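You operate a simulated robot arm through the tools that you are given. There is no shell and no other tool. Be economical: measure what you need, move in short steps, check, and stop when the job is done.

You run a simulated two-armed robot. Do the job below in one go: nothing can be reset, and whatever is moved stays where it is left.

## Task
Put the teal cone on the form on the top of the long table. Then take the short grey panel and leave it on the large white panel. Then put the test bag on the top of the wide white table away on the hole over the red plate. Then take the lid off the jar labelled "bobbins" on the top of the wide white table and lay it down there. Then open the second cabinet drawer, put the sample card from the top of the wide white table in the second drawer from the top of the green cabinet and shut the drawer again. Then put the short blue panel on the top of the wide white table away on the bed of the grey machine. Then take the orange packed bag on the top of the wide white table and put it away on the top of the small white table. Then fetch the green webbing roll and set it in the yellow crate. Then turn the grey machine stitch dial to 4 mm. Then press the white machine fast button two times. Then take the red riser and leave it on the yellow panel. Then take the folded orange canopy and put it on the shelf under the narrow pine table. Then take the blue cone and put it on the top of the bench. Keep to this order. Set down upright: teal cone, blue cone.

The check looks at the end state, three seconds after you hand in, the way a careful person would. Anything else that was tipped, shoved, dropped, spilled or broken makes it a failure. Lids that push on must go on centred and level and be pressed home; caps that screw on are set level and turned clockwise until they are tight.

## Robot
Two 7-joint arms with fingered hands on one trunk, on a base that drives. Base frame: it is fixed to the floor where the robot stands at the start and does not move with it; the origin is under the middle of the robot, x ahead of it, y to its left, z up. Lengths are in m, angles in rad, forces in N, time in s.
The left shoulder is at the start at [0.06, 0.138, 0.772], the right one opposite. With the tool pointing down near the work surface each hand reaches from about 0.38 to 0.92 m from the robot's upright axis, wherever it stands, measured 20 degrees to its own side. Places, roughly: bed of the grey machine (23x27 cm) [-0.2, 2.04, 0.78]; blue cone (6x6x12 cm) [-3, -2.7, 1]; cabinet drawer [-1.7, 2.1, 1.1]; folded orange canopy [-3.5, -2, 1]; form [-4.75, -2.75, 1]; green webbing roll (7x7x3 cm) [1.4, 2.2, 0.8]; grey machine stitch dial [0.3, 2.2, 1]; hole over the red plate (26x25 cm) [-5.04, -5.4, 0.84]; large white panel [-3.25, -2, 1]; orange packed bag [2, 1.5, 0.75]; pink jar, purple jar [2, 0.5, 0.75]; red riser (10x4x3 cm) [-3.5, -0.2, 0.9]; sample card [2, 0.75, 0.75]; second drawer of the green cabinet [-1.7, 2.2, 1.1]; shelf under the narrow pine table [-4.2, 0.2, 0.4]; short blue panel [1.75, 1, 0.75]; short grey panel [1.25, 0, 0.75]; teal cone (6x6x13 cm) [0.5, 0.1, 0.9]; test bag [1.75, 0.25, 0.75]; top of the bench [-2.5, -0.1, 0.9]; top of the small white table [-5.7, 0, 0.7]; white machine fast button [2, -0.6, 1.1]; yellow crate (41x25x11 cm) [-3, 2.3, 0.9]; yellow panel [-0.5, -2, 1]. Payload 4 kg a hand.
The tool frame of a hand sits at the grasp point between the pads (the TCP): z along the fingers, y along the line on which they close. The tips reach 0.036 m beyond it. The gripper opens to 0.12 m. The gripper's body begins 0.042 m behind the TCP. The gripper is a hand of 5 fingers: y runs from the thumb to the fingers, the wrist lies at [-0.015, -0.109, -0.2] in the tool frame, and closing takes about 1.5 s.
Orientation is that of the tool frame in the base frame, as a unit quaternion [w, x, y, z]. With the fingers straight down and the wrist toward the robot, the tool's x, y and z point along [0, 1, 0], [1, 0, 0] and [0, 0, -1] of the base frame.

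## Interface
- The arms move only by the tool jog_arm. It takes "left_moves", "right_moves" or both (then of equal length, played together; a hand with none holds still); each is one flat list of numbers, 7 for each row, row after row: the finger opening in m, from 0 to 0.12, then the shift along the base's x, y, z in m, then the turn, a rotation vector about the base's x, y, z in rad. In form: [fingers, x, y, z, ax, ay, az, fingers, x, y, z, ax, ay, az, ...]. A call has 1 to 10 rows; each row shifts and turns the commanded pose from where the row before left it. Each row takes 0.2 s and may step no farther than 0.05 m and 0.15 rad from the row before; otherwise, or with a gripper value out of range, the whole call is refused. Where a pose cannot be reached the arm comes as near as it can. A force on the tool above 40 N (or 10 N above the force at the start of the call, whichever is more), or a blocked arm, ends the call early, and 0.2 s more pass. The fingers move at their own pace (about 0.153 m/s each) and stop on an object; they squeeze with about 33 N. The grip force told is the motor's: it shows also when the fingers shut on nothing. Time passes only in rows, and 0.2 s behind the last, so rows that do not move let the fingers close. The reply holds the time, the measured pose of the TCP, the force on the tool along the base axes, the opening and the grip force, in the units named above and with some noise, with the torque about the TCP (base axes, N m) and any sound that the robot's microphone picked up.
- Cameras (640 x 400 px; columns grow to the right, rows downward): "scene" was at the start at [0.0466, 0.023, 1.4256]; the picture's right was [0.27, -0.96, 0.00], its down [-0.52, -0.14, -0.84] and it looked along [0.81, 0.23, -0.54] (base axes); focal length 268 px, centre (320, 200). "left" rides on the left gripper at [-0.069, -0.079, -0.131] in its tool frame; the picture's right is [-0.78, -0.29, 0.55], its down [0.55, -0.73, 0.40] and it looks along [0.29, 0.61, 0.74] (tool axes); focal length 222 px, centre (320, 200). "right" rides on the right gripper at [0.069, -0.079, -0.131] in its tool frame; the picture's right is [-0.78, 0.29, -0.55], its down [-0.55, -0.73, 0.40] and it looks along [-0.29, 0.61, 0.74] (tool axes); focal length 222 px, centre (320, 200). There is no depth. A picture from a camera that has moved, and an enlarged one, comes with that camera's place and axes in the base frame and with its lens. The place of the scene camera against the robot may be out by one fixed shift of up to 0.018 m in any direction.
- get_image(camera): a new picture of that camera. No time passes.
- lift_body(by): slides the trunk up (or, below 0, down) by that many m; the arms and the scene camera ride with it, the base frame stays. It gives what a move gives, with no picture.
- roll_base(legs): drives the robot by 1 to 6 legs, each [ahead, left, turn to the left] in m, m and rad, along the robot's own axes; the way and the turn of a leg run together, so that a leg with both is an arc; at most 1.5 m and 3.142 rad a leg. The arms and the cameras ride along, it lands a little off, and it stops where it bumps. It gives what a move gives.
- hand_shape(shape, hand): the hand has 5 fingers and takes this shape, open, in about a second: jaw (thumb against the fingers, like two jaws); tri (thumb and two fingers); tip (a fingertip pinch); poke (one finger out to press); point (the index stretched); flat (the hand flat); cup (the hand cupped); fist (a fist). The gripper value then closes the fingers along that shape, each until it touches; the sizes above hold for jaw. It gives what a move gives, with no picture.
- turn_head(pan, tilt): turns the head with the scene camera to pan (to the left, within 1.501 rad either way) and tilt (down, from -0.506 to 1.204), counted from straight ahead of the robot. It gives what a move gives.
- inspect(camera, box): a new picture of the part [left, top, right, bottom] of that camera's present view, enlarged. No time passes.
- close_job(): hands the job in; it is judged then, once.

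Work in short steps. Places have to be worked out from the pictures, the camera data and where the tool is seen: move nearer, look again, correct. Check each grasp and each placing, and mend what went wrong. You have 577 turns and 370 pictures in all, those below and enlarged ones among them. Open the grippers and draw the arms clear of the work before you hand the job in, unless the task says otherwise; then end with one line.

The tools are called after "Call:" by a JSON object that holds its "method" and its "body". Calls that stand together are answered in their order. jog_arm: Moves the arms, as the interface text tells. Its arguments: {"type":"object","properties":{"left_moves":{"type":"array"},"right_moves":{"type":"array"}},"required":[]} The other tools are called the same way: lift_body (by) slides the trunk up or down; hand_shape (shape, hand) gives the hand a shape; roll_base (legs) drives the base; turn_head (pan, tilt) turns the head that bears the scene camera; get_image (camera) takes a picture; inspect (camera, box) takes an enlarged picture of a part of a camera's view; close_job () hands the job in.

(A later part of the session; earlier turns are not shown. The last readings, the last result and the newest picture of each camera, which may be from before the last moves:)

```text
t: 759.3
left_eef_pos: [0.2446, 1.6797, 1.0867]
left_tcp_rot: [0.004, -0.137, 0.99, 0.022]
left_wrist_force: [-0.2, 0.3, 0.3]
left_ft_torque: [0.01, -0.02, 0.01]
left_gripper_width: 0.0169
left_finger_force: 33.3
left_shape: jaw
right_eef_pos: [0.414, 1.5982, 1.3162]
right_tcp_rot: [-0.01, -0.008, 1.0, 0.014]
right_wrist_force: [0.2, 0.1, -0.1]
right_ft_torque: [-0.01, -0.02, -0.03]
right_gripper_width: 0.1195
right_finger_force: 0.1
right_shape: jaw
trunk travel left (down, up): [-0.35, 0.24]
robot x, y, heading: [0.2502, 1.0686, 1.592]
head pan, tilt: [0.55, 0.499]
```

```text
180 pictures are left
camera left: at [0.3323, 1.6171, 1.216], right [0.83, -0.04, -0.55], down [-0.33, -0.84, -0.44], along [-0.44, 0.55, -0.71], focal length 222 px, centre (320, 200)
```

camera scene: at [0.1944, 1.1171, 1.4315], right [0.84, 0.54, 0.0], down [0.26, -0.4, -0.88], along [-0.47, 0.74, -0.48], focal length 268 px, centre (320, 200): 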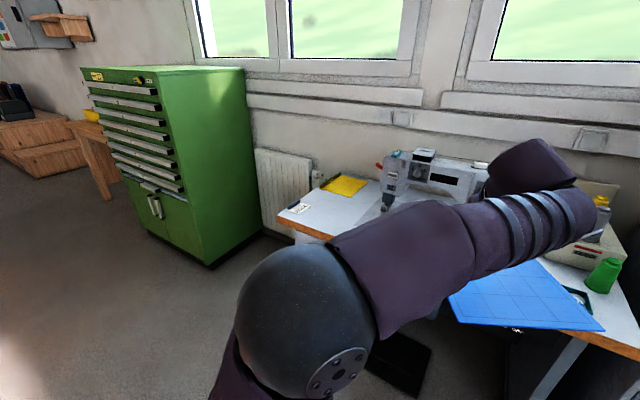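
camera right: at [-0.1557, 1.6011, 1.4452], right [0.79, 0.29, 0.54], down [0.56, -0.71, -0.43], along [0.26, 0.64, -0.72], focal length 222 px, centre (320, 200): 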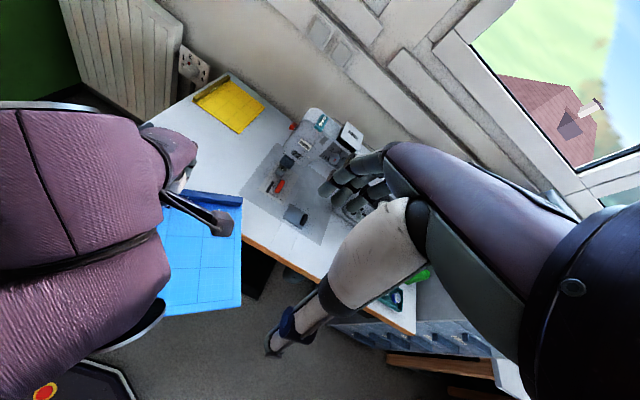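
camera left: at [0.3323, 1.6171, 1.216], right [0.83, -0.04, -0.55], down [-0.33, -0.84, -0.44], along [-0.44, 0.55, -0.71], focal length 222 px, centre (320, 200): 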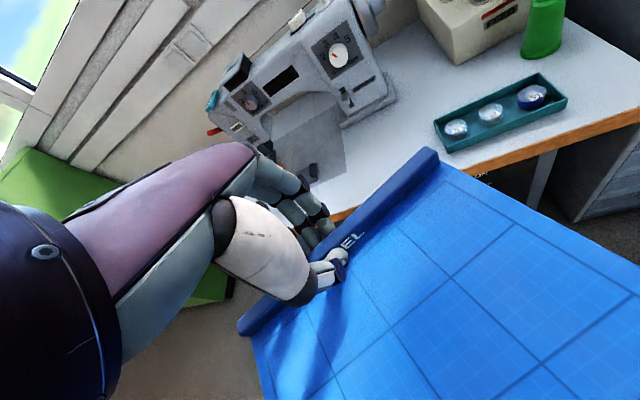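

I look from the other side instead (strafe left 0.9 m).

Call:
{"method": "roll_base", "body": {"legs": [[0, 0.85, -0.02]]}}

Call:
{"method": "turn_head", "body": {"pan": -0.45, "tilt": 0.5}}

Call:
{"method": "get_image", "body": {"camera": "scene"}}

Call:
{"method": "inspect", "body": {"camera": "scene", "box": [240, 120, 460, 260]}}

```text
t: 763.8
left_eef_pos: [-0.5814, 1.6727, 1.0885]
left_tcp_rot: [0.003, -0.132, 0.991, 0.022]
left_wrist_force: [-0.1, -0.7, 0.2]
left_ft_torque: [0.01, 0.02, 0.01]
left_gripper_width: 0.0166
left_finger_force: 33.1
left_shape: jaw
right_eef_pos: [-0.4137, 1.589, 1.3167]
right_tcp_rot: [-0.01, -0.002, 1.0, 0.014]
right_wrist_force: [0.2, 0.1, 0.1]
right_ft_torque: [-0.01, -0.05, 0.0]
right_gripper_width: 0.1198
right_finger_force: 0.1
right_shape: jaw
trunk travel left (down, up): [-0.35, 0.24]
robot x, y, heading: [-0.5782, 1.065, 1.58]
head pan, tilt: [0.55, 0.499]
```

```text
t: 765.1
left_eef_pos: [-0.5795, 1.6728, 1.0871]
left_tcp_rot: [0.003, -0.133, 0.991, 0.022]
left_wrist_force: [-1.2, 0.5, 0.0]
left_ft_torque: [0.02, 0.0, 0.02]
left_gripper_width: 0.017
left_finger_force: 33.4
left_shape: jaw
right_eef_pos: [-0.4134, 1.5883, 1.3152]
right_tcp_rot: [-0.01, -0.003, 1.0, 0.015]
right_wrist_force: [-0.2, -1.1, -0.4]
right_ft_torque: [0.03, 0.0, -0.02]
right_gripper_width: 0.1195
right_finger_force: 0.1
right_shape: jaw
trunk travel left (down, up): [-0.35, 0.24]
robot x, y, heading: [-0.5761, 1.064, 1.581]
head pan, tilt: [-0.45, 0.499]
```

```text
179 pictures are left
camera scene: at [-0.5494, 1.1161, 1.4315], right [0.9, -0.43, 0.0], down [-0.2, -0.43, -0.88], along [0.37, 0.79, -0.48], focal length 268 px, centre (320, 200)
```

scene: 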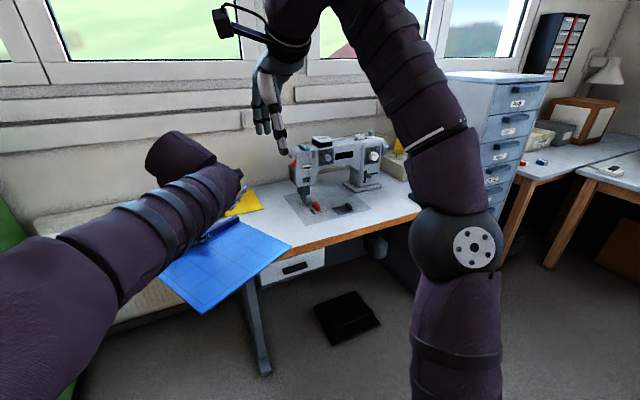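

```text
2.86 times, centred on (350, 190) of scene
camera zoom: at [-0.5494, 1.1161, 1.4315], right [0.9, -0.43, 0.0], down [-0.2, -0.43, -0.88], along [0.37, 0.79, -0.48], focal length 766 px, centre (234, 229)
```

zoom: 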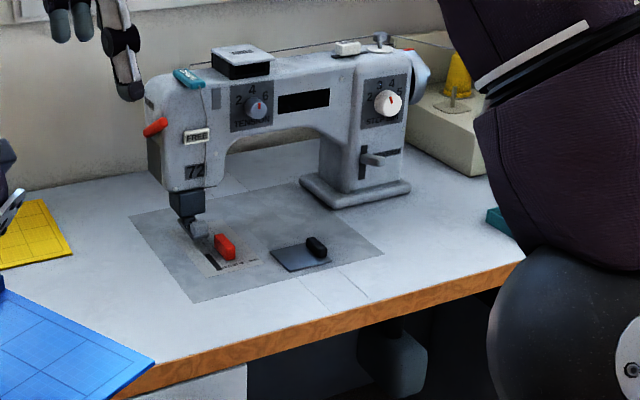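

I see the bed plate: needle at about (−0.10, 2.21), free area around the listed point (−0.2, 2.04). I'll set the panel centred near (−0.21, 2.02). I move the base in front.

Call:
{"method": "roll_base", "body": {"legs": [[0.31, -0.45, 0]]}}

Call:
{"method": "jog_arm", "body": {"left_moves": [0.0, -0.01, 0.0, 0.01, 0, 0, -0.1, 0.0, -0.01, 0.0, 0, 0, 0, -0.1, 0.0, 0, 0.0, 0, 0, 0, -0.06]}}

Call:
{"method": "turn_head", "body": {"pan": 0, "tilt": 0.65}}

Call:
{"method": "get_image", "body": {"camera": "left"}}

Call:
{"method": "get_image", "body": {"camera": "scene"}}

```text
t: 768.2
left_eef_pos: [-0.1425, 1.988, 1.0867]
left_tcp_rot: [0.004, -0.137, 0.99, 0.022]
left_wrist_force: [0.5, 0.1, -0.4]
left_ft_torque: [0.05, 0.02, 0.03]
left_gripper_width: 0.017
left_finger_force: 33.1
left_shape: jaw
right_eef_pos: [0.0246, 1.9061, 1.3164]
right_tcp_rot: [-0.009, -0.009, 1.0, 0.015]
right_wrist_force: [-0.1, 0.2, -0.2]
right_ft_torque: [-0.01, 0.0, 0.03]
right_gripper_width: 0.1199
right_finger_force: 0.1
right_shape: jaw
trunk travel left (down, up): [-0.35, 0.24]
robot x, y, heading: [-0.1353, 1.3803, 1.599]
head pan, tilt: [-0.45, 0.499]
```

```text
t: 769.0
left_eef_pos: [-0.1626, 1.9891, 1.0979]
left_tcp_rot: [0.005, -0.006, 1.0, 0.022]
left_wrist_force: [0.2, 0.4, -0.4]
left_ft_torque: [0.01, 0.01, -0.01]
left_gripper_width: 0.0168
left_finger_force: 32.8
left_shape: jaw
right_eef_pos: [0.0242, 1.9061, 1.3163]
right_tcp_rot: [-0.009, -0.01, 1.0, 0.015]
right_wrist_force: [0.0, 0.9, -0.6]
right_ft_torque: [-0.03, 0.01, -0.02]
right_gripper_width: 0.1197
right_finger_force: 0.1
right_shape: jaw
trunk travel left (down, up): [-0.35, 0.24]
robot x, y, heading: [-0.1347, 1.3794, 1.592]
head pan, tilt: [-0.45, 0.499]
```

```text
t: 769.9
left_eef_pos: [-0.1623, 1.9889, 1.0973]
left_tcp_rot: [0.005, -0.008, 1.0, 0.022]
left_wrist_force: [-0.6, -0.2, 0.4]
left_ft_torque: [0.0, 0.01, 0.03]
left_gripper_width: 0.0168
left_finger_force: 33.3
left_shape: jaw
right_eef_pos: [0.0246, 1.9069, 1.3157]
right_tcp_rot: [-0.009, -0.009, 1.0, 0.015]
right_wrist_force: [0.1, -0.2, 0.9]
right_ft_torque: [0.0, 0.04, -0.01]
right_gripper_width: 0.1196
right_finger_force: 0.0
right_shape: jaw
trunk travel left (down, up): [-0.35, 0.24]
robot x, y, heading: [-0.136, 1.3792, 1.59]
head pan, tilt: [0.0, 0.649]
```

```text
177 pictures are left
camera left: at [-0.0944, 1.906, 1.2261], right [0.8, -0.25, -0.55], down [-0.53, -0.73, -0.44], along [-0.29, 0.64, -0.71], focal length 222 px, centre (320, 200)
```

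left: 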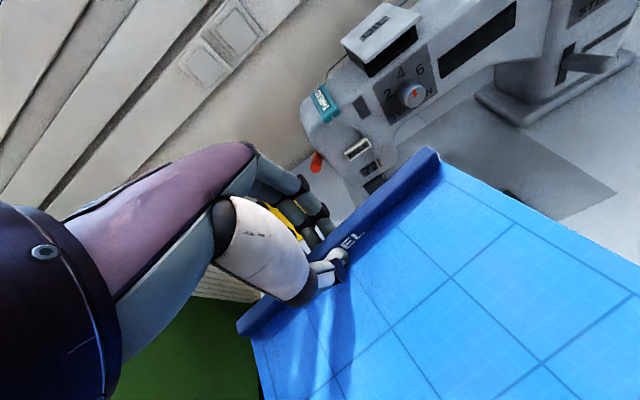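

```text
176 pictures are left
camera scene: at [-0.1461, 1.4364, 1.4182], right [1.0, 0.02, 0.0], down [0.01, -0.6, -0.8], along [-0.02, 0.8, -0.6], focal length 268 px, centre (320, 200)
```

scene: 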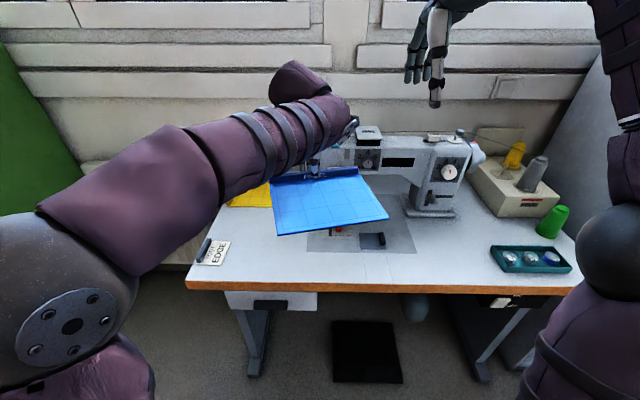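

I move to TCP (−0.22, 2.085) and lower toward the bed.

Call:
{"method": "jog_arm", "body": {"left_moves": [0.0, -0.03, 0.02, -0.03, 0, 0, 0, 0.0, -0.028, 0.03, -0.02, 0, 0, 0, 0.0, 0, 0.025, -0.04, 0, 0, 0, 0.0, 0, 0.022, -0.04, 0, 0, 0, 0.0, 0, 0, -0.045, 0, 0, 0, 0.0, 0, 0, -0.03, 0, 0, 0]}}

Call:
{"method": "get_image", "body": {"camera": "left"}}

Call:
{"method": "get_image", "body": {"camera": "scene"}}

```text
t: 771.3
left_eef_pos: [-0.2211, 2.0867, 0.8865]
left_tcp_rot: [0.007, -0.008, 1.0, 0.022]
left_wrist_force: [-0.3, 0.7, -0.9]
left_ft_torque: [0.03, -0.01, 0.02]
left_gripper_width: 0.0169
left_finger_force: 33.2
left_shape: jaw
right_eef_pos: [0.0246, 1.9067, 1.3153]
right_tcp_rot: [-0.01, -0.01, 1.0, 0.015]
right_wrist_force: [-0.9, 0.2, -0.3]
right_ft_torque: [0.0, 0.01, -0.01]
right_gripper_width: 0.1199
right_finger_force: 0.1
right_shape: jaw
trunk travel left (down, up): [-0.35, 0.24]
robot x, y, heading: [-0.1326, 1.3774, 1.584]
head pan, tilt: [0.0, 0.649]
```

```text
175 pictures are left
camera left: at [-0.1526, 2.0045, 1.0151], right [0.8, -0.25, -0.55], down [-0.53, -0.73, -0.44], along [-0.29, 0.64, -0.71], focal length 222 px, centre (320, 200)
```

left: 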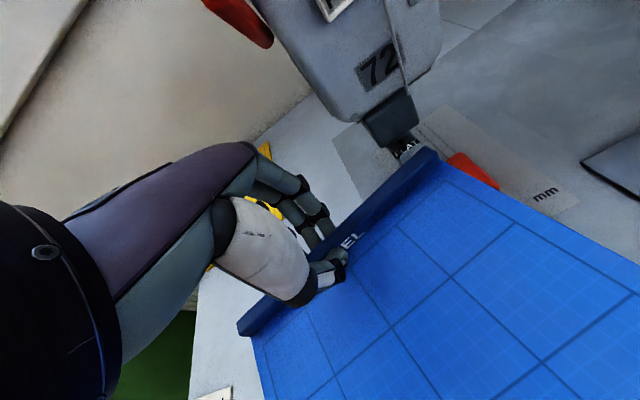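

```text
174 pictures are left
camera scene: at [-0.1461, 1.4367, 1.4182], right [1.0, 0.02, 0.0], down [0.01, -0.6, -0.8], along [-0.02, 0.8, -0.6], focal length 268 px, centre (320, 200)
```

scene: 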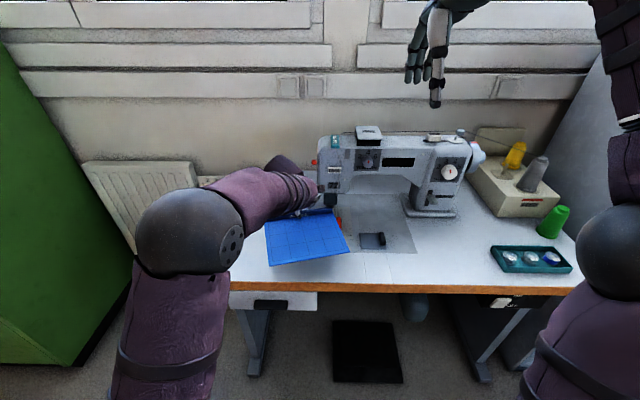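

The rail end comes close to the foot; I shift 1.5 cm left and lower to contact.

Call:
{"method": "jog_arm", "body": {"left_moves": [0.0, -0.015, -0.008, -0.02, 0, 0, 0, 0.0, 0, 0, -0.015, 0, 0, 0, 0.0, 0, 0, -0.01, 0, 0, 0]}}

Call:
{"method": "jog_arm", "body": {"left_moves": [0.0, 0, 0, -0.006, 0, 0, 0, 0.0, 0, 0, -0.006, 0, 0, 0]}}

Call:
{"method": "jog_arm", "body": {"left_moves": [0.0, 0, 0, -0.005, 0, 0, 0, 0.0, 0, 0, -0.004, 0, 0, 0]}}

Call:
{"method": "get_image", "body": {"camera": "left"}}

```text
t: 772.1
left_eef_pos: [-0.235, 2.0794, 0.8461]
left_tcp_rot: [0.006, -0.008, 1.0, 0.022]
left_wrist_force: [0.0, 0.7, -0.9]
left_ft_torque: [0.06, 0.03, 0.02]
left_gripper_width: 0.0169
left_finger_force: 33.2
left_shape: jaw
right_eef_pos: [0.0256, 1.907, 1.3154]
right_tcp_rot: [-0.01, -0.008, 1.0, 0.015]
right_wrist_force: [-0.1, -0.5, -0.2]
right_ft_torque: [-0.02, 0.0, -0.01]
right_gripper_width: 0.1198
right_finger_force: 0.2
right_shape: jaw
trunk travel left (down, up): [-0.35, 0.24]
robot x, y, heading: [-0.1338, 1.3815, 1.592]
head pan, tilt: [0.0, 0.649]
```

```text
t: 772.7
left_eef_pos: [-0.2353, 2.0791, 0.8343]
left_tcp_rot: [0.006, -0.008, 1.0, 0.023]
left_wrist_force: [0.6, -0.5, 0.0]
left_ft_torque: [0.03, -0.03, 0.01]
left_gripper_width: 0.017
left_finger_force: 33.4
left_shape: jaw
right_eef_pos: [0.0242, 1.9078, 1.3153]
right_tcp_rot: [-0.01, -0.009, 1.0, 0.015]
right_wrist_force: [-0.3, -0.5, 0.7]
right_ft_torque: [-0.01, 0.01, 0.01]
right_gripper_width: 0.1198
right_finger_force: 0.2
right_shape: jaw
trunk travel left (down, up): [-0.35, 0.24]
robot x, y, heading: [-0.1381, 1.3805, 1.597]
head pan, tilt: [0.0, 0.649]
```

```text
t: 773.3
left_eef_pos: [-0.2379, 2.0792, 0.8263]
left_tcp_rot: [0.006, -0.007, 1.0, 0.022]
left_wrist_force: [-0.3, 0.6, -0.5]
left_ft_torque: [0.07, -0.01, 0.02]
left_gripper_width: 0.0168
left_finger_force: 33.0
left_shape: jaw
right_eef_pos: [0.0247, 1.9068, 1.3155]
right_tcp_rot: [-0.01, -0.008, 1.0, 0.015]
right_wrist_force: [-0.1, 0.0, 0.0]
right_ft_torque: [0.01, 0.02, 0.03]
right_gripper_width: 0.1197
right_finger_force: 0.1
right_shape: jaw
trunk travel left (down, up): [-0.35, 0.24]
robot x, y, heading: [-0.1368, 1.3794, 1.592]
head pan, tilt: [0.0, 0.649]
```

```text
173 pictures are left
camera left: at [-0.1694, 1.9962, 0.9546], right [0.8, -0.26, -0.55], down [-0.53, -0.72, -0.44], along [-0.29, 0.64, -0.71], focal length 222 px, centre (320, 200)
```

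left: 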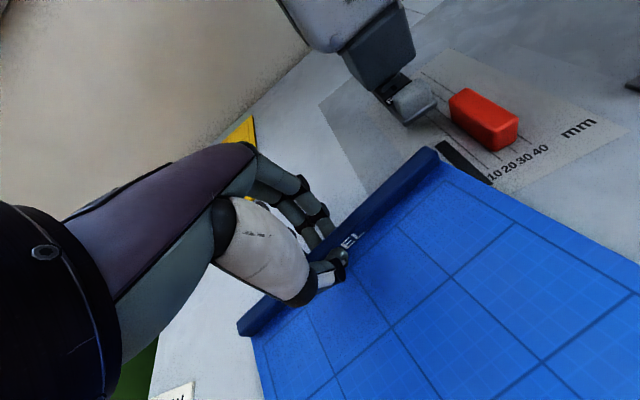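

Call:
{"method": "jog_arm", "body": {"left_moves": [0.0, 0, 0, -0.004, 0, 0, 0, 0.0, 0, 0, -0.004, 0, 0, 0]}}

Call:
{"method": "jog_arm", "body": {"left_moves": [0.0, 0, 0, -0.003, 0, 0, 0, 0.0, 0, 0, -0.003, 0, 0, 0]}}

```text
t: 773.9
left_eef_pos: [-0.2363, 2.0789, 0.8192]
left_tcp_rot: [0.007, -0.008, 1.0, 0.022]
left_wrist_force: [-0.8, 0.2, 3.7]
left_ft_torque: [0.03, -0.06, -0.02]
left_gripper_width: 0.0169
left_finger_force: 32.7
left_shape: jaw
right_eef_pos: [0.0239, 1.9065, 1.3172]
right_tcp_rot: [-0.009, -0.008, 1.0, 0.014]
right_wrist_force: [-0.9, -0.5, 0.3]
right_ft_torque: [0.0, 0.02, 0.0]
right_gripper_width: 0.1196
right_finger_force: 0.2
right_shape: jaw
trunk travel left (down, up): [-0.35, 0.24]
robot x, y, heading: [-0.1339, 1.3813, 1.587]
head pan, tilt: [0.0, 0.649]
```

```text
t: 774.5
left_eef_pos: [-0.2358, 2.0782, 0.8181]
left_tcp_rot: [0.008, -0.007, 1.0, 0.028]
left_wrist_force: [-2.4, -2.8, 36.4]
left_ft_torque: [-0.11, -0.09, -0.09]
left_gripper_width: 0.0191
left_finger_force: 32.9
left_shape: jaw
right_eef_pos: [0.0245, 1.9046, 1.3179]
right_tcp_rot: [-0.01, -0.009, 1.0, 0.016]
right_wrist_force: [-0.7, -0.5, -0.2]
right_ft_torque: [0.03, -0.02, 0.02]
right_gripper_width: 0.12
right_finger_force: 0.1
right_shape: jaw
trunk travel left (down, up): [-0.35, 0.24]
robot x, y, heading: [-0.1358, 1.3792, 1.591]
head pan, tilt: [0.0, 0.649]
```

Contact. Release and rise.

Call:
{"method": "jog_arm", "body": {"left_moves": [0.03, 0, 0, 0.003, 0, 0, 0, 0.05, 0, 0, 0, 0, 0, 0, 0.06, 0, 0, 0.002, 0, 0, 0, 0.06, 0, 0, 0.02, 0, 0, 0, 0.06, 0, -0.01, 0.04, 0, 0, 0, 0.06, 0, -0.03, 0.035, 0, 0, 0, 0.06, 0, -0.03, 0.035, 0, 0, 0, 0.06, 0, -0.03, 0.035, 0, 0, 0, 0.1, 0, -0.03, 0.035, 0, 0, 0, 0.12, 0, -0.03, 0.035, 0, 0, 0]}}

Call:
{"method": "get_image", "body": {"camera": "scene"}}

Call:
{"method": "get_image", "body": {"camera": "left"}}

```text
t: 776.7
left_eef_pos: [-0.2376, 1.9166, 1.0456]
left_tcp_rot: [0.006, -0.008, 1.0, 0.022]
left_wrist_force: [0.5, 0.8, 0.2]
left_ft_torque: [0.0, -0.02, -0.02]
left_gripper_width: 0.12
left_finger_force: 0.1
left_shape: jaw
right_eef_pos: [0.025, 1.9056, 1.3159]
right_tcp_rot: [-0.01, -0.009, 1.0, 0.015]
right_wrist_force: [0.0, -0.6, -0.7]
right_ft_torque: [-0.03, -0.01, 0.03]
right_gripper_width: 0.1195
right_finger_force: 0.2
right_shape: jaw
trunk travel left (down, up): [-0.35, 0.24]
robot x, y, heading: [-0.1341, 1.3811, 1.594]
head pan, tilt: [0.0, 0.649]
```

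```text
172 pictures are left
camera scene: at [-0.1462, 1.4358, 1.4181], right [1.0, 0.02, 0.0], down [0.01, -0.6, -0.8], along [-0.02, 0.8, -0.6], focal length 268 px, centre (320, 200)
```

scene: 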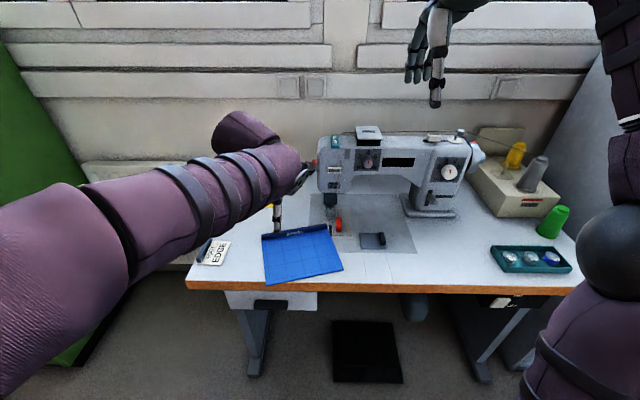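

```text
171 pictures are left
camera left: at [-0.1697, 1.8338, 1.175], right [0.8, -0.25, -0.55], down [-0.53, -0.73, -0.44], along [-0.29, 0.64, -0.71], focal length 222 px, centre (320, 200)
```

left: 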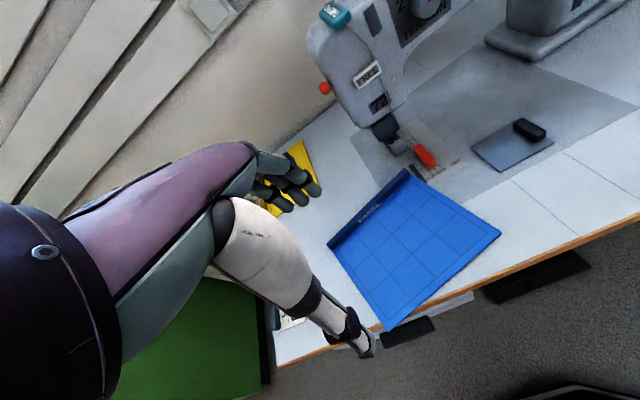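

The panel landed rotated (~0.27 rad) with a corner right at the table edge. I regrasp the rail, straighten it and move it 3 cm further in.

Call:
{"method": "jog_arm", "body": {"left_moves": [0.07, 0.003, 0.04, -0.02, 0, 0, 0.1, 0.07, 0.003, 0.045, 0, 0, 0, 0.1, 0.07, 0, 0.045, -0.01, 0, 0, 0.07, 0.07, 0, 0.038, -0.03, 0, 0, 0, 0.07, 0, 0, -0.045, 0, 0, 0, 0.07, 0, 0, -0.045, 0, 0, 0]}}

Call:
{"method": "get_image", "body": {"camera": "left"}}

```text
t: 778.1
left_eef_pos: [-0.2284, 2.0878, 0.9007]
left_tcp_rot: [0.004, -0.142, 0.99, 0.022]
left_wrist_force: [-0.8, 0.1, -0.1]
left_ft_torque: [0.0, -0.03, 0.03]
left_gripper_width: 0.0702
left_finger_force: 0.1
left_shape: jaw
right_eef_pos: [0.0248, 1.9074, 1.3156]
right_tcp_rot: [-0.01, -0.009, 1.0, 0.014]
right_wrist_force: [0.3, 0.2, 0.1]
right_ft_torque: [-0.02, -0.01, -0.01]
right_gripper_width: 0.1199
right_finger_force: 0.1
right_shape: jaw
trunk travel left (down, up): [-0.35, 0.24]
robot x, y, heading: [-0.1315, 1.378, 1.591]
head pan, tilt: [0.0, 0.649]
```

```text
170 pictures are left
camera left: at [-0.1414, 2.0261, 1.0294], right [0.84, -0.03, -0.55], down [-0.32, -0.84, -0.44], along [-0.45, 0.54, -0.71], focal length 222 px, centre (320, 200)
```

left: 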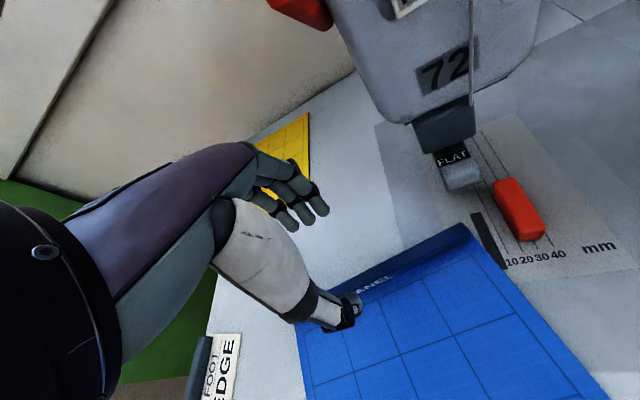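

Call:
{"method": "jog_arm", "body": {"left_moves": [0.07, 0.002, -0.01, -0.035, 0, 0, 0, 0.06, 0, 0, -0.03, 0, 0, 0, 0.045, 0, 0, -0.007, 0, 0, 0, 0.03, 0, 0, 0, 0, 0, 0, 0.03, 0, 0, -0.004, 0, 0, 0, 0.03, 0, 0, -0.004, 0, 0, 0]}}

Call:
{"method": "jog_arm", "body": {"left_moves": [0.0, 0, 0, 0, 0, 0, 0, 0.0, 0, 0, 0, 0, 0, 0, 0.0, 0, 0, 0, 0, 0, 0, 0.0, 0, 0, 0, 0, 0, 0]}}

Call:
{"method": "get_image", "body": {"camera": "left"}}

```text
t: 779.5
left_eef_pos: [-0.2272, 2.0736, 0.8216]
left_tcp_rot: [0.003, -0.143, 0.99, 0.022]
left_wrist_force: [0.1, 0.2, 0.6]
left_ft_torque: [0.02, -0.05, -0.01]
left_gripper_width: 0.0303
left_finger_force: 0.2
left_shape: jaw
right_eef_pos: [0.0249, 1.9072, 1.3157]
right_tcp_rot: [-0.01, -0.009, 1.0, 0.015]
right_wrist_force: [0.2, 0.1, 1.0]
right_ft_torque: [0.03, -0.01, 0.03]
right_gripper_width: 0.1198
right_finger_force: 0.1
right_shape: jaw
trunk travel left (down, up): [-0.35, 0.24]
robot x, y, heading: [-0.1352, 1.3802, 1.591]
head pan, tilt: [0.0, 0.649]
```

```text
t: 780.5
left_eef_pos: [-0.2275, 2.0754, 0.8228]
left_tcp_rot: [0.003, -0.143, 0.989, 0.023]
left_wrist_force: [-0.5, 0.3, 0.6]
left_ft_torque: [0.03, -0.04, 0.02]
left_gripper_width: 0.0086
left_finger_force: 33.3
left_shape: jaw
right_eef_pos: [0.0251, 1.907, 1.3163]
right_tcp_rot: [-0.01, -0.009, 1.0, 0.015]
right_wrist_force: [1.1, 0.1, -0.1]
right_ft_torque: [0.01, 0.0, -0.01]
right_gripper_width: 0.1198
right_finger_force: 0.1
right_shape: jaw
trunk travel left (down, up): [-0.35, 0.24]
robot x, y, heading: [-0.1342, 1.376, 1.592]
head pan, tilt: [0.0, 0.649]
```

```text
169 pictures are left
camera left: at [-0.1391, 2.0135, 0.9513], right [0.83, -0.03, -0.55], down [-0.32, -0.84, -0.44], along [-0.45, 0.54, -0.71], focal length 222 px, centre (320, 200)
```

left: 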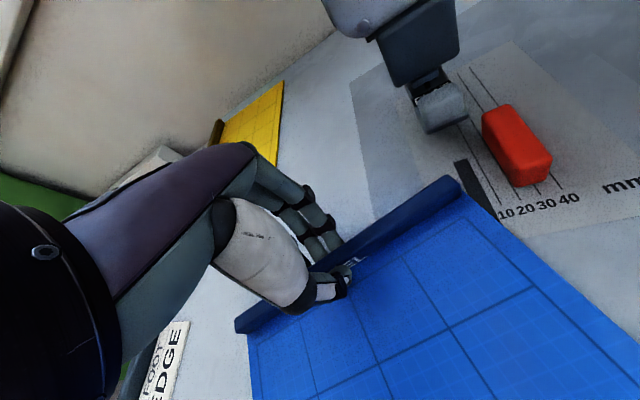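

Grip is on the rail's top edge, which suffices to slide it. I drag it straight and 3.5 cm inward.

Call:
{"method": "jog_arm", "body": {"left_moves": [0.0, 0, 0, 0, 0, 0, -0.07, 0.0, 0, 0.005, 0, 0, 0, -0.07, 0.0, 0, 0.01, 0, 0, 0, -0.07, 0.0, 0, 0.01, 0, 0, 0, -0.06, 0.0, 0, 0.01, 0, 0, 0, 0]}}

Call:
{"method": "get_image", "body": {"camera": "left"}}

```text
t: 781.7
left_eef_pos: [-0.2292, 2.111, 0.8235]
left_tcp_rot: [0.005, -0.007, 1.0, 0.022]
left_wrist_force: [0.5, -0.4, 0.3]
left_ft_torque: [0.02, -0.01, -0.04]
left_gripper_width: 0.0084
left_finger_force: 33.3
left_shape: jaw
right_eef_pos: [0.0249, 1.9071, 1.3155]
right_tcp_rot: [-0.009, -0.01, 1.0, 0.015]
right_wrist_force: [0.6, -0.7, 1.1]
right_ft_torque: [-0.01, 0.0, -0.02]
right_gripper_width: 0.1196
right_finger_force: 0.0
right_shape: jaw
trunk travel left (down, up): [-0.35, 0.24]
robot x, y, heading: [-0.1365, 1.3801, 1.595]
head pan, tilt: [0.0, 0.649]
```

```text
168 pictures are left
camera left: at [-0.1611, 2.0274, 0.952], right [0.8, -0.26, -0.55], down [-0.53, -0.72, -0.44], along [-0.29, 0.64, -0.71], focal length 222 px, centre (320, 200)
```

left: 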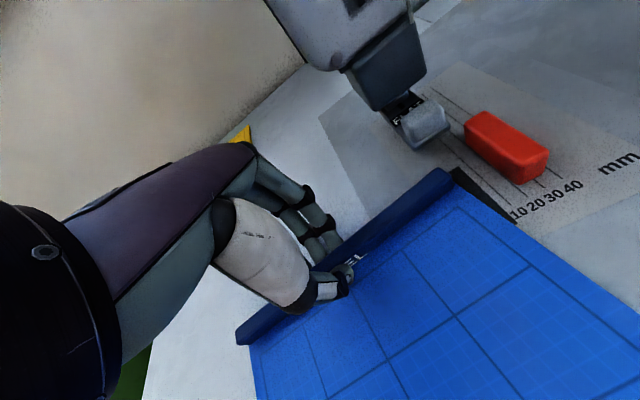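

Straightened and moved in. Release and rise.

Call:
{"method": "jog_arm", "body": {"left_moves": [0.03, 0, 0, 0.001, 0, 0, 0, 0.05, 0, 0, 0.002, 0, 0, 0, 0.06, 0, 0, 0.005, 0, 0, 0, 0.06, 0, 0, 0.02, 0, 0, 0, 0.06, 0, -0.02, 0.04, 0, 0, 0, 0.06, 0, -0.03, 0.035, 0, 0, 0, 0.06, 0, -0.03, 0.035, 0, 0, 0, 0.06, 0, -0.03, 0.035, 0, 0, 0, 0.1, 0, -0.03, 0.035, 0, 0, 0, 0.12, 0, -0.03, 0.035, 0, 0, 0]}}

Call:
{"method": "get_image", "body": {"camera": "scene"}}

```text
t: 783.9
left_eef_pos: [-0.23, 1.9414, 1.0631]
left_tcp_rot: [0.007, -0.007, 1.0, 0.022]
left_wrist_force: [0.3, -0.3, -1.0]
left_ft_torque: [-0.03, 0.0, 0.0]
left_gripper_width: 0.1197
left_finger_force: 0.1
left_shape: jaw
right_eef_pos: [0.0235, 1.9067, 1.3165]
right_tcp_rot: [-0.009, -0.009, 1.0, 0.015]
right_wrist_force: [-0.6, -0.1, -0.4]
right_ft_torque: [0.04, -0.04, 0.01]
right_gripper_width: 0.1198
right_finger_force: 0.0
right_shape: jaw
trunk travel left (down, up): [-0.35, 0.24]
robot x, y, heading: [-0.1348, 1.3837, 1.594]
head pan, tilt: [0.0, 0.649]
```

```text
167 pictures are left
camera scene: at [-0.1468, 1.4359, 1.4181], right [1.0, 0.02, 0.0], down [0.01, -0.6, -0.8], along [-0.02, 0.8, -0.6], focal length 268 px, centre (320, 200)
```

scene: 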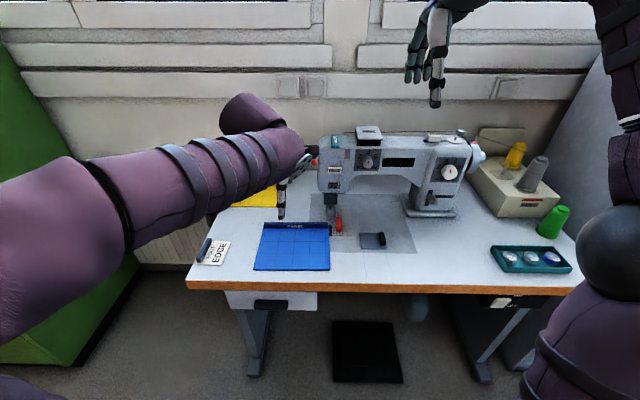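

Task 6 done: panel lies on the bed left of the foot. Next the orange packed bag near (1.93, 1.38). Drive back to the wide table.

Call:
{"method": "roll_base", "body": {"legs": [[-0.1, 0, 0], [0, 0, -1.594], [1.32, 0, 0]]}}

Call:
{"method": "turn_head", "body": {"pan": 0, "tilt": 0.65}}

Call:
{"method": "get_image", "body": {"camera": "scene"}}

Call:
{"method": "get_image", "body": {"camera": "left"}}

```text
t: 795.2
left_eef_pos: [1.7596, 1.3212, 1.0637]
left_tcp_rot: [0.02, 0.718, 0.696, 0.01]
left_wrist_force: [-0.6, 0.4, -0.3]
left_ft_torque: [0.01, 0.03, 0.0]
left_gripper_width: 0.1198
left_finger_force: 0.1
left_shape: jaw
right_eef_pos: [1.7114, 1.0694, 1.3152]
right_tcp_rot: [0.004, 0.717, 0.697, 0.017]
right_wrist_force: [-0.1, -0.7, 0.3]
right_ft_torque: [-0.03, 0.0, 0.04]
right_gripper_width: 0.1197
right_finger_force: 0.0
right_shape: jaw
trunk travel left (down, up): [-0.35, 0.24]
robot x, y, heading: [1.1914, 1.2546, -0.026]
head pan, tilt: [0.0, 0.649]
```

```text
t: 795.8
left_eef_pos: [1.7593, 1.3226, 1.0629]
left_tcp_rot: [0.021, 0.718, 0.696, 0.01]
left_wrist_force: [-0.2, 0.3, -0.6]
left_ft_torque: [0.0, 0.02, -0.01]
left_gripper_width: 0.1198
left_finger_force: 0.0
left_shape: jaw
right_eef_pos: [1.7114, 1.0699, 1.3165]
right_tcp_rot: [0.004, 0.718, 0.696, 0.017]
right_wrist_force: [0.4, -0.6, -0.5]
right_ft_torque: [-0.01, -0.03, -0.01]
right_gripper_width: 0.12
right_finger_force: 0.0
right_shape: jaw
trunk travel left (down, up): [-0.35, 0.24]
robot x, y, heading: [1.1928, 1.2512, -0.03]
head pan, tilt: [0.0, 0.649]
```

```text
166 pictures are left
camera scene: at [1.2399, 1.2516, 1.4181], right [-0.03, -1.0, 0.0], down [-0.6, 0.02, -0.8], along [0.8, -0.02, -0.6], focal length 268 px, centre (320, 200)
```

scene: 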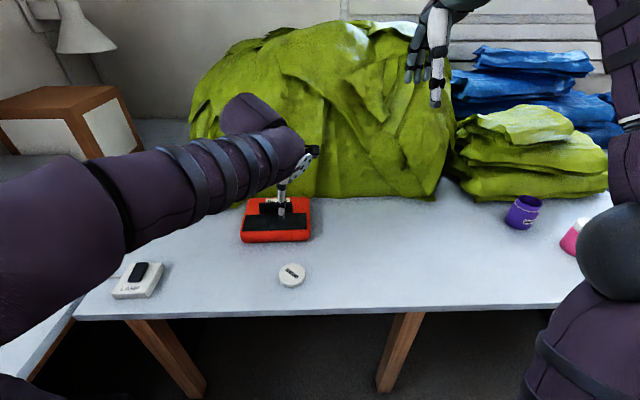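

```text
165 pictures are left
camera left: at [1.6707, 1.2584, 1.1922], right [-0.29, -0.78, -0.55], down [-0.7, 0.57, -0.44], along [0.65, 0.26, -0.71], focal length 222 px, centre (320, 200)
```

left: 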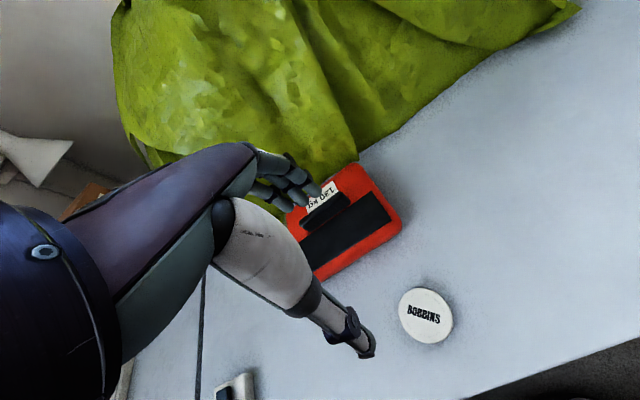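

The orange bag's handle is at about (1.945, 1.380, 0.86), nearly along y. I move over it and descend partway.

Call:
{"method": "jog_arm", "body": {"left_moves": [0.07, 0.045, 0.014, 0, 0, 0, -0.08, 0.07, 0.045, 0.014, -0.01, 0, 0, -0.08, 0.07, 0.045, 0.014, -0.01, 0, 0, 0, 0.07, 0.045, 0.014, -0.01, 0, 0, 0, 0.07, 0.005, 0, -0.04, 0, 0, 0, 0.07, 0, 0, -0.04, 0, 0, 0]}}

Call:
{"method": "get_image", "body": {"camera": "left"}}

```text
t: 797.2
left_eef_pos: [1.944, 1.3785, 0.9503]
left_tcp_rot: [0.022, 0.771, 0.637, 0.009]
left_wrist_force: [-0.1, 0.9, 0.4]
left_ft_torque: [-0.02, 0.04, 0.03]
left_gripper_width: 0.0703
left_finger_force: 0.0
left_shape: jaw
right_eef_pos: [1.7119, 1.0694, 1.3148]
right_tcp_rot: [0.004, 0.717, 0.697, 0.017]
right_wrist_force: [-0.1, -0.1, -0.2]
right_ft_torque: [0.02, 0.01, -0.01]
right_gripper_width: 0.12
right_finger_force: 0.0
right_shape: jaw
trunk travel left (down, up): [-0.35, 0.24]
robot x, y, heading: [1.1967, 1.2559, -0.024]
head pan, tilt: [0.0, 0.649]
```

```text
164 pictures are left
camera left: at [1.8461, 1.3298, 1.0798], right [-0.41, -0.73, -0.55], down [-0.6, 0.67, -0.44], along [0.69, 0.15, -0.71], focal length 222 px, centre (320, 200)
```

left: 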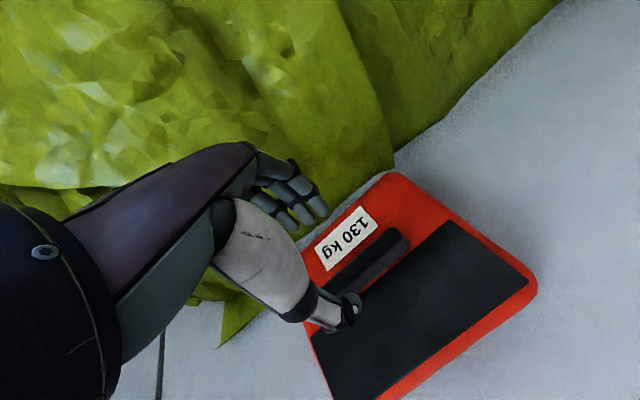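

Aligned; descend to contact.

Call:
{"method": "jog_arm", "body": {"left_moves": [0.06, 0, -0.002, -0.03, 0, 0, 0.1, 0.06, 0, 0, -0.02, 0, 0, 0]}}

Call:
{"method": "jog_arm", "body": {"left_moves": [0.06, 0, 0, -0.008, 0, 0, 0, 0.06, 0, 0, -0.006, 0, 0, 0]}}

Call:
{"method": "get_image", "body": {"camera": "left"}}

```text
t: 797.8
left_eef_pos: [1.9445, 1.3767, 0.9036]
left_tcp_rot: [0.021, 0.739, 0.674, 0.01]
left_wrist_force: [0.5, -0.4, 0.1]
left_ft_torque: [-0.01, 0.0, 0.0]
left_gripper_width: 0.0601
left_finger_force: 0.0
left_shape: jaw
right_eef_pos: [1.7116, 1.0705, 1.3153]
right_tcp_rot: [0.004, 0.718, 0.696, 0.017]
right_wrist_force: [0.1, -0.1, -0.8]
right_ft_torque: [0.0, 0.0, 0.02]
right_gripper_width: 0.1199
right_finger_force: 0.1
right_shape: jaw
trunk travel left (down, up): [-0.35, 0.24]
robot x, y, heading: [1.1923, 1.2544, -0.03]
head pan, tilt: [0.0, 0.649]
```

```text
t: 798.4
left_eef_pos: [1.9445, 1.3771, 0.8889]
left_tcp_rot: [0.02, 0.738, 0.674, 0.009]
left_wrist_force: [1.0, 0.2, 1.0]
left_ft_torque: [0.0, 0.0, -0.02]
left_gripper_width: 0.0603
left_finger_force: 0.2
left_shape: jaw
right_eef_pos: [1.7108, 1.0695, 1.3166]
right_tcp_rot: [0.004, 0.717, 0.697, 0.017]
right_wrist_force: [0.2, -0.1, -0.2]
right_ft_torque: [-0.02, 0.0, -0.04]
right_gripper_width: 0.1197
right_finger_force: 0.0
right_shape: jaw
trunk travel left (down, up): [-0.35, 0.24]
robot x, y, heading: [1.1932, 1.2539, -0.025]
head pan, tilt: [0.0, 0.649]
```

```text
163 pictures are left
camera left: at [1.8525, 1.3186, 1.0173], right [-0.34, -0.76, -0.55], down [-0.66, 0.61, -0.44], along [0.67, 0.22, -0.71], focal length 222 px, centre (320, 200)
```

left: 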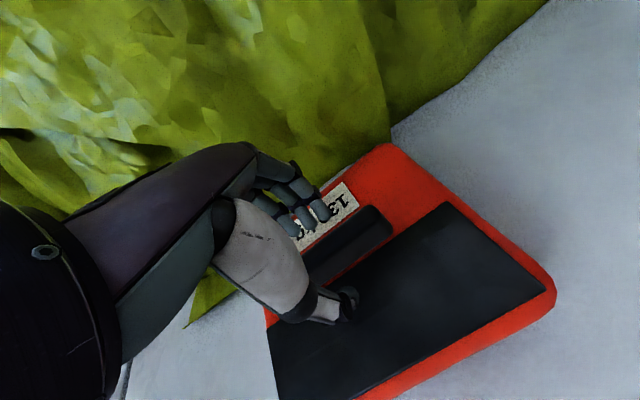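

Call:
{"method": "jog_arm", "body": {"left_moves": [0.06, 0, 0, -0.006, 0, 0, 0, 0.06, 0, 0, -0.006, 0, 0, 0]}}

Call:
{"method": "jog_arm", "body": {"left_moves": [0.06, 0, 0, -0.005, 0, 0, 0, 0.06, 0, 0, -0.005, 0, 0, 0]}}

```text
t: 799.0
left_eef_pos: [1.9443, 1.3775, 0.8756]
left_tcp_rot: [0.02, 0.738, 0.674, 0.011]
left_wrist_force: [0.1, 0.0, -0.1]
left_ft_torque: [-0.01, 0.03, 0.02]
left_gripper_width: 0.0602
left_finger_force: 0.0
left_shape: jaw
right_eef_pos: [1.7113, 1.0692, 1.3161]
right_tcp_rot: [0.003, 0.717, 0.697, 0.017]
right_wrist_force: [-1.2, 0.7, 0.3]
right_ft_torque: [-0.03, 0.03, -0.01]
right_gripper_width: 0.1198
right_finger_force: 0.0
right_shape: jaw
trunk travel left (down, up): [-0.35, 0.24]
robot x, y, heading: [1.1957, 1.2573, -0.029]
head pan, tilt: [0.0, 0.649]
```

```text
t: 799.8
left_eef_pos: [1.9473, 1.3762, 0.8773]
left_tcp_rot: [0.029, 0.738, 0.674, 0.017]
left_wrist_force: [-4.3, 0.8, 18.4]
left_ft_torque: [0.05, 0.99, -0.06]
left_gripper_width: 0.0614
left_finger_force: 0.1
left_shape: jaw
right_eef_pos: [1.7106, 1.0696, 1.3159]
right_tcp_rot: [0.005, 0.718, 0.696, 0.016]
right_wrist_force: [-0.2, -0.3, -1.7]
right_ft_torque: [-0.01, -0.01, 0.01]
right_gripper_width: 0.1201
right_finger_force: 0.1
right_shape: jaw
trunk travel left (down, up): [-0.35, 0.24]
robot x, y, heading: [1.1905, 1.257, -0.029]
head pan, tilt: [0.0, 0.649]
stopped in row 2 (left hand): the force on the tool passed its limit at 42 N (the readings are from after the stop); the commanded pose is now the measured one
```

Tips touched the bag top. Close on the handle.

Call:
{"method": "jog_arm", "body": {"left_moves": [0.04, -0.001, 0, 0.001, 0, 0, 0, 0.0, 0, 0, 0, 0, 0, 0, 0.0, 0, 0, 0, 0, 0, 0, 0.0, 0, 0, 0, 0, 0, 0, 0.0, 0, 0, 0, 0, 0, 0]}}

Call:
{"method": "jog_arm", "body": {"left_moves": [0.0, 0, 0, 0.01, 0, 0, 0, 0.0, 0, 0, 0.02, 0, 0, 0, 0.0, 0, 0, 0.03, 0, 0, 0, 0.0, -0.01, 0, 0.04, 0, 0, 0, 0.0, -0.02, 0, 0.04, 0, 0, 0]}}

Call:
{"method": "get_image", "body": {"camera": "left"}}

```text
t: 801.0
left_eef_pos: [1.9472, 1.3757, 0.8747]
left_tcp_rot: [0.027, 0.738, 0.674, 0.015]
left_wrist_force: [7.9, 0.6, 13.9]
left_ft_torque: [-0.02, -0.14, -0.13]
left_gripper_width: 0.0152
left_finger_force: 32.7
left_shape: jaw
right_eef_pos: [1.7102, 1.0685, 1.3163]
right_tcp_rot: [0.003, 0.718, 0.696, 0.017]
right_wrist_force: [-0.5, -0.9, 0.4]
right_ft_torque: [0.0, 0.02, -0.01]
right_gripper_width: 0.1196
right_finger_force: 0.1
right_shape: jaw
trunk travel left (down, up): [-0.35, 0.24]
robot x, y, heading: [1.1902, 1.2549, -0.024]
head pan, tilt: [0.0, 0.649]
```

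```text
t: 802.1
left_eef_pos: [1.9164, 1.3748, 1.0133]
left_tcp_rot: [0.025, 0.738, 0.674, 0.013]
left_wrist_force: [-0.4, -0.7, -9.2]
left_ft_torque: [0.02, -0.06, -0.01]
left_gripper_width: 0.0129
left_finger_force: 33.4
left_shape: jaw
right_eef_pos: [1.7114, 1.0696, 1.3151]
right_tcp_rot: [0.004, 0.717, 0.697, 0.018]
right_wrist_force: [-0.2, -0.6, -0.7]
right_ft_torque: [-0.02, -0.03, -0.03]
right_gripper_width: 0.1199
right_finger_force: 0.1
right_shape: jaw
trunk travel left (down, up): [-0.35, 0.24]
robot x, y, heading: [1.1946, 1.2564, -0.021]
head pan, tilt: [0.0, 0.649]
```

```text
162 pictures are left
camera left: at [1.8225, 1.3169, 1.141], right [-0.33, -0.77, -0.55], down [-0.66, 0.61, -0.45], along [0.67, 0.21, -0.71], focal length 222 px, centre (320, 200)
```

left: 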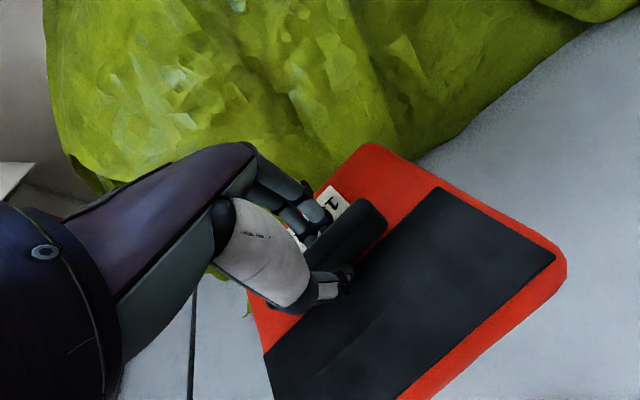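

Bag lifted. I raise and retract it, then drive west along the north corridor toward the small white table.

Call:
{"method": "jog_arm", "body": {"left_moves": [0.0, -0.03, 0, 0.035, 0, 0, 0, 0.0, -0.03, 0, 0.035, 0, 0, 0, 0.0, -0.03, 0, 0.035, 0, 0, 0, 0.0, -0.04, 0, 0.01, 0, 0, 0, 0.0, -0.045, 0, 0, 0, 0, 0, 0.0, -0.045, 0, 0, 0, 0, 0]}}

Call:
{"method": "roll_base", "body": {"legs": [[-0.3, 0, 0], [0, 0, 3.14], [1.5, 0, 0], [1.3, 0, 0]]}}

```text
t: 803.5
left_eef_pos: [1.6959, 1.3726, 1.1273]
left_tcp_rot: [0.026, 0.738, 0.674, 0.013]
left_wrist_force: [0.8, -0.1, -7.4]
left_ft_torque: [-0.01, -0.12, -0.01]
left_gripper_width: 0.0131
left_finger_force: 32.9
left_shape: jaw
right_eef_pos: [1.7107, 1.0703, 1.3165]
right_tcp_rot: [0.004, 0.717, 0.697, 0.018]
right_wrist_force: [0.1, 0.0, 0.0]
right_ft_torque: [-0.03, -0.02, 0.04]
right_gripper_width: 0.1198
right_finger_force: 0.1
right_shape: jaw
trunk travel left (down, up): [-0.35, 0.24]
robot x, y, heading: [1.195, 1.2539, -0.026]
head pan, tilt: [0.0, 0.649]
```

```text
t: 826.3
left_eef_pos: [-2.4666, 1.2976, 1.1272]
left_tcp_rot: [-0.012, -0.657, 0.753, 0.026]
left_wrist_force: [0.4, -0.6, -9.5]
left_ft_torque: [0.04, 0.06, -0.01]
left_gripper_width: 0.0124
left_finger_force: 33.5
left_shape: jaw
right_eef_pos: [-2.4692, 1.6007, 1.3157]
right_tcp_rot: [-0.017, -0.68, 0.733, 0.004]
right_wrist_force: [0.2, 0.3, -0.2]
right_ft_torque: [-0.02, 0.01, 0.0]
right_gripper_width: 0.1199
right_finger_force: 0.1
right_shape: jaw
trunk travel left (down, up): [-0.35, 0.24]
robot x, y, heading: [-1.9543, 1.3955, 3.068]
head pan, tilt: [0.0, 0.649]
```

Call:
{"method": "roll_base", "body": {"legs": [[0, 0.12, 0.07], [1.5, 0, 0], [1.43, 0, 0], [0, 0, 1.571]]}}

```text
t: 844.9
left_eef_pos: [-4.7369, 0.8182, 1.1276]
left_tcp_rot: [0.027, 0.998, -0.049, -0.008]
left_wrist_force: [0.2, -0.6, -9.3]
left_ft_torque: [-0.02, 0.0, 0.0]
left_gripper_width: 0.012
left_finger_force: 33.3
left_shape: jaw
right_eef_pos: [-5.0389, 0.8045, 1.3158]
right_tcp_rot: [0.015, 1.0, -0.017, 0.009]
right_wrist_force: [-0.6, 0.0, 0.7]
right_ft_torque: [0.02, 0.0, 0.03]
right_gripper_width: 0.1197
right_finger_force: 0.1
right_shape: jaw
trunk travel left (down, up): [-0.35, 0.24]
robot x, y, heading: [-4.8566, 1.3217, -1.602]
head pan, tilt: [0.0, 0.649]
```

Call:
{"method": "roll_base", "body": {"legs": [[0, 0, 0.02], [1.1, 0, 0]]}}

Call:
{"method": "turn_head", "body": {"pan": -1.2, "tilt": 0.6}}

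Call:
{"method": "get_image", "body": {"camera": "scene"}}

```text
t: 850.8
left_eef_pos: [-4.7163, -0.2658, 1.1274]
left_tcp_rot: [0.026, 0.999, -0.027, -0.007]
left_wrist_force: [0.6, 0.0, -8.7]
left_ft_torque: [-0.05, 0.01, -0.02]
left_gripper_width: 0.0121
left_finger_force: 33.3
left_shape: jaw
right_eef_pos: [-5.0197, -0.2889, 1.3169]
right_tcp_rot: [0.014, 1.0, 0.004, 0.01]
right_wrist_force: [0.6, -1.0, -0.8]
right_ft_torque: [-0.01, 0.01, -0.03]
right_gripper_width: 0.1201
right_finger_force: 0.1
right_shape: jaw
trunk travel left (down, up): [-0.35, 0.24]
robot x, y, heading: [-4.8548, 0.2345, -1.56]
head pan, tilt: [0.0, 0.649]
```

```text
t: 852.2
left_eef_pos: [-4.7172, -0.2652, 1.1277]
left_tcp_rot: [0.027, 0.999, -0.026, -0.008]
left_wrist_force: [0.0, 0.4, -8.6]
left_ft_torque: [-0.05, 0.02, -0.02]
left_gripper_width: 0.0122
left_finger_force: 33.6
left_shape: jaw
right_eef_pos: [-5.0195, -0.2893, 1.3153]
right_tcp_rot: [0.016, 1.0, 0.004, 0.01]
right_wrist_force: [0.8, 1.0, -0.3]
right_ft_torque: [0.0, 0.01, 0.0]
right_gripper_width: 0.1195
right_finger_force: 0.1
right_shape: jaw
trunk travel left (down, up): [-0.35, 0.24]
robot x, y, heading: [-4.8564, 0.2361, -1.557]
head pan, tilt: [-1.201, 0.6]
```

```text
161 pictures are left
camera scene: at [-4.9465, 0.2313, 1.4224], right [-0.37, 0.93, 0.0], down [0.52, 0.21, -0.83], along [-0.77, -0.31, -0.57], focal length 268 px, centre (320, 200)
```

scene: 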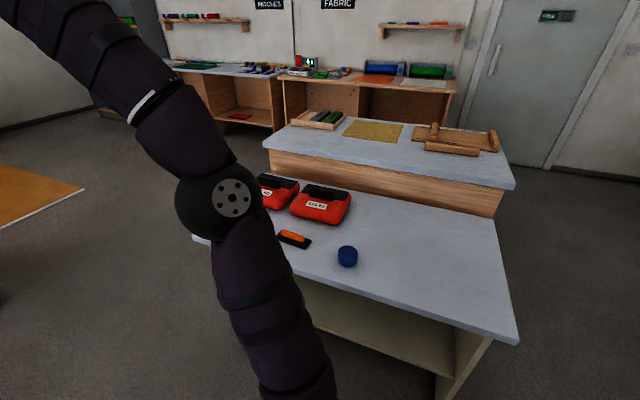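

The white table's free area is around (−5.68, 0.36). I back up 0.2 m, turn to face it and move closer.

Call:
{"method": "roll_base", "body": {"legs": [[-0.2, 0, 0], [0, 0, -1.585], [0.17, 0, 0]]}}

Call:
{"method": "turn_head", "body": {"pan": 0, "tilt": 0.7}}

Call:
{"method": "get_image", "body": {"camera": "scene"}}

Call:
{"method": "get_image", "body": {"camera": "left"}}

```text
t: 858.6
left_eef_pos: [-5.526, 0.2921, 1.1271]
left_tcp_rot: [-0.014, -0.686, 0.727, 0.025]
left_wrist_force: [-1.2, -0.6, -9.3]
left_ft_torque: [0.0, 0.03, 0.02]
left_gripper_width: 0.0117
left_finger_force: 32.8
left_shape: jaw
right_eef_pos: [-5.5508, 0.5945, 1.3143]
right_tcp_rot: [0.017, 0.708, -0.706, -0.003]
right_wrist_force: [-0.3, 0.2, -0.1]
right_ft_torque: [0.0, -0.05, 0.03]
right_gripper_width: 0.1195
right_finger_force: 0.1
right_shape: jaw
trunk travel left (down, up): [-0.35, 0.24]
robot x, y, heading: [-5.0245, 0.4272, -3.134]
head pan, tilt: [-1.201, 0.6]
```

```text
t: 860.0
left_eef_pos: [-5.5259, 0.2921, 1.1264]
left_tcp_rot: [-0.014, -0.685, 0.728, 0.025]
left_wrist_force: [0.0, -0.6, -9.3]
left_ft_torque: [0.02, 0.04, -0.01]
left_gripper_width: 0.0117
left_finger_force: 32.7
left_shape: jaw
right_eef_pos: [-5.5488, 0.5961, 1.3155]
right_tcp_rot: [0.017, 0.708, -0.706, -0.003]
right_wrist_force: [-0.1, -0.6, 0.3]
right_ft_torque: [-0.02, -0.01, -0.03]
right_gripper_width: 0.1199
right_finger_force: 0.1
right_shape: jaw
trunk travel left (down, up): [-0.35, 0.24]
robot x, y, heading: [-5.0217, 0.4293, -3.135]
head pan, tilt: [0.0, 0.7]
```

```text
160 pictures are left
camera scene: at [-5.0901, 0.4257, 1.4138], right [0.0, 1.0, 0.0], down [0.64, 0.0, -0.76], along [-0.76, 0.0, -0.64], focal length 268 px, centre (320, 200)
```

scene: 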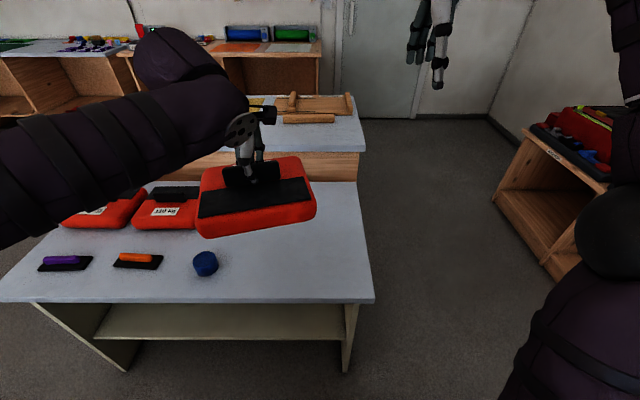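

```text
159 pictures are left
camera left: at [-5.4367, 0.3557, 1.2547], right [0.31, 0.78, -0.55], down [0.68, -0.58, -0.44], along [-0.67, -0.24, -0.71], focal length 222 px, centre (320, 200)
```

left: 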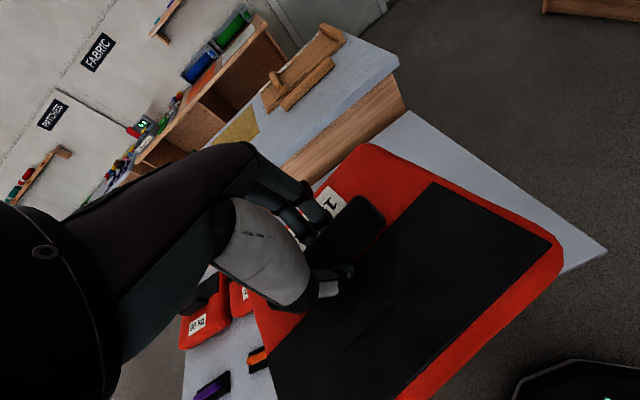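

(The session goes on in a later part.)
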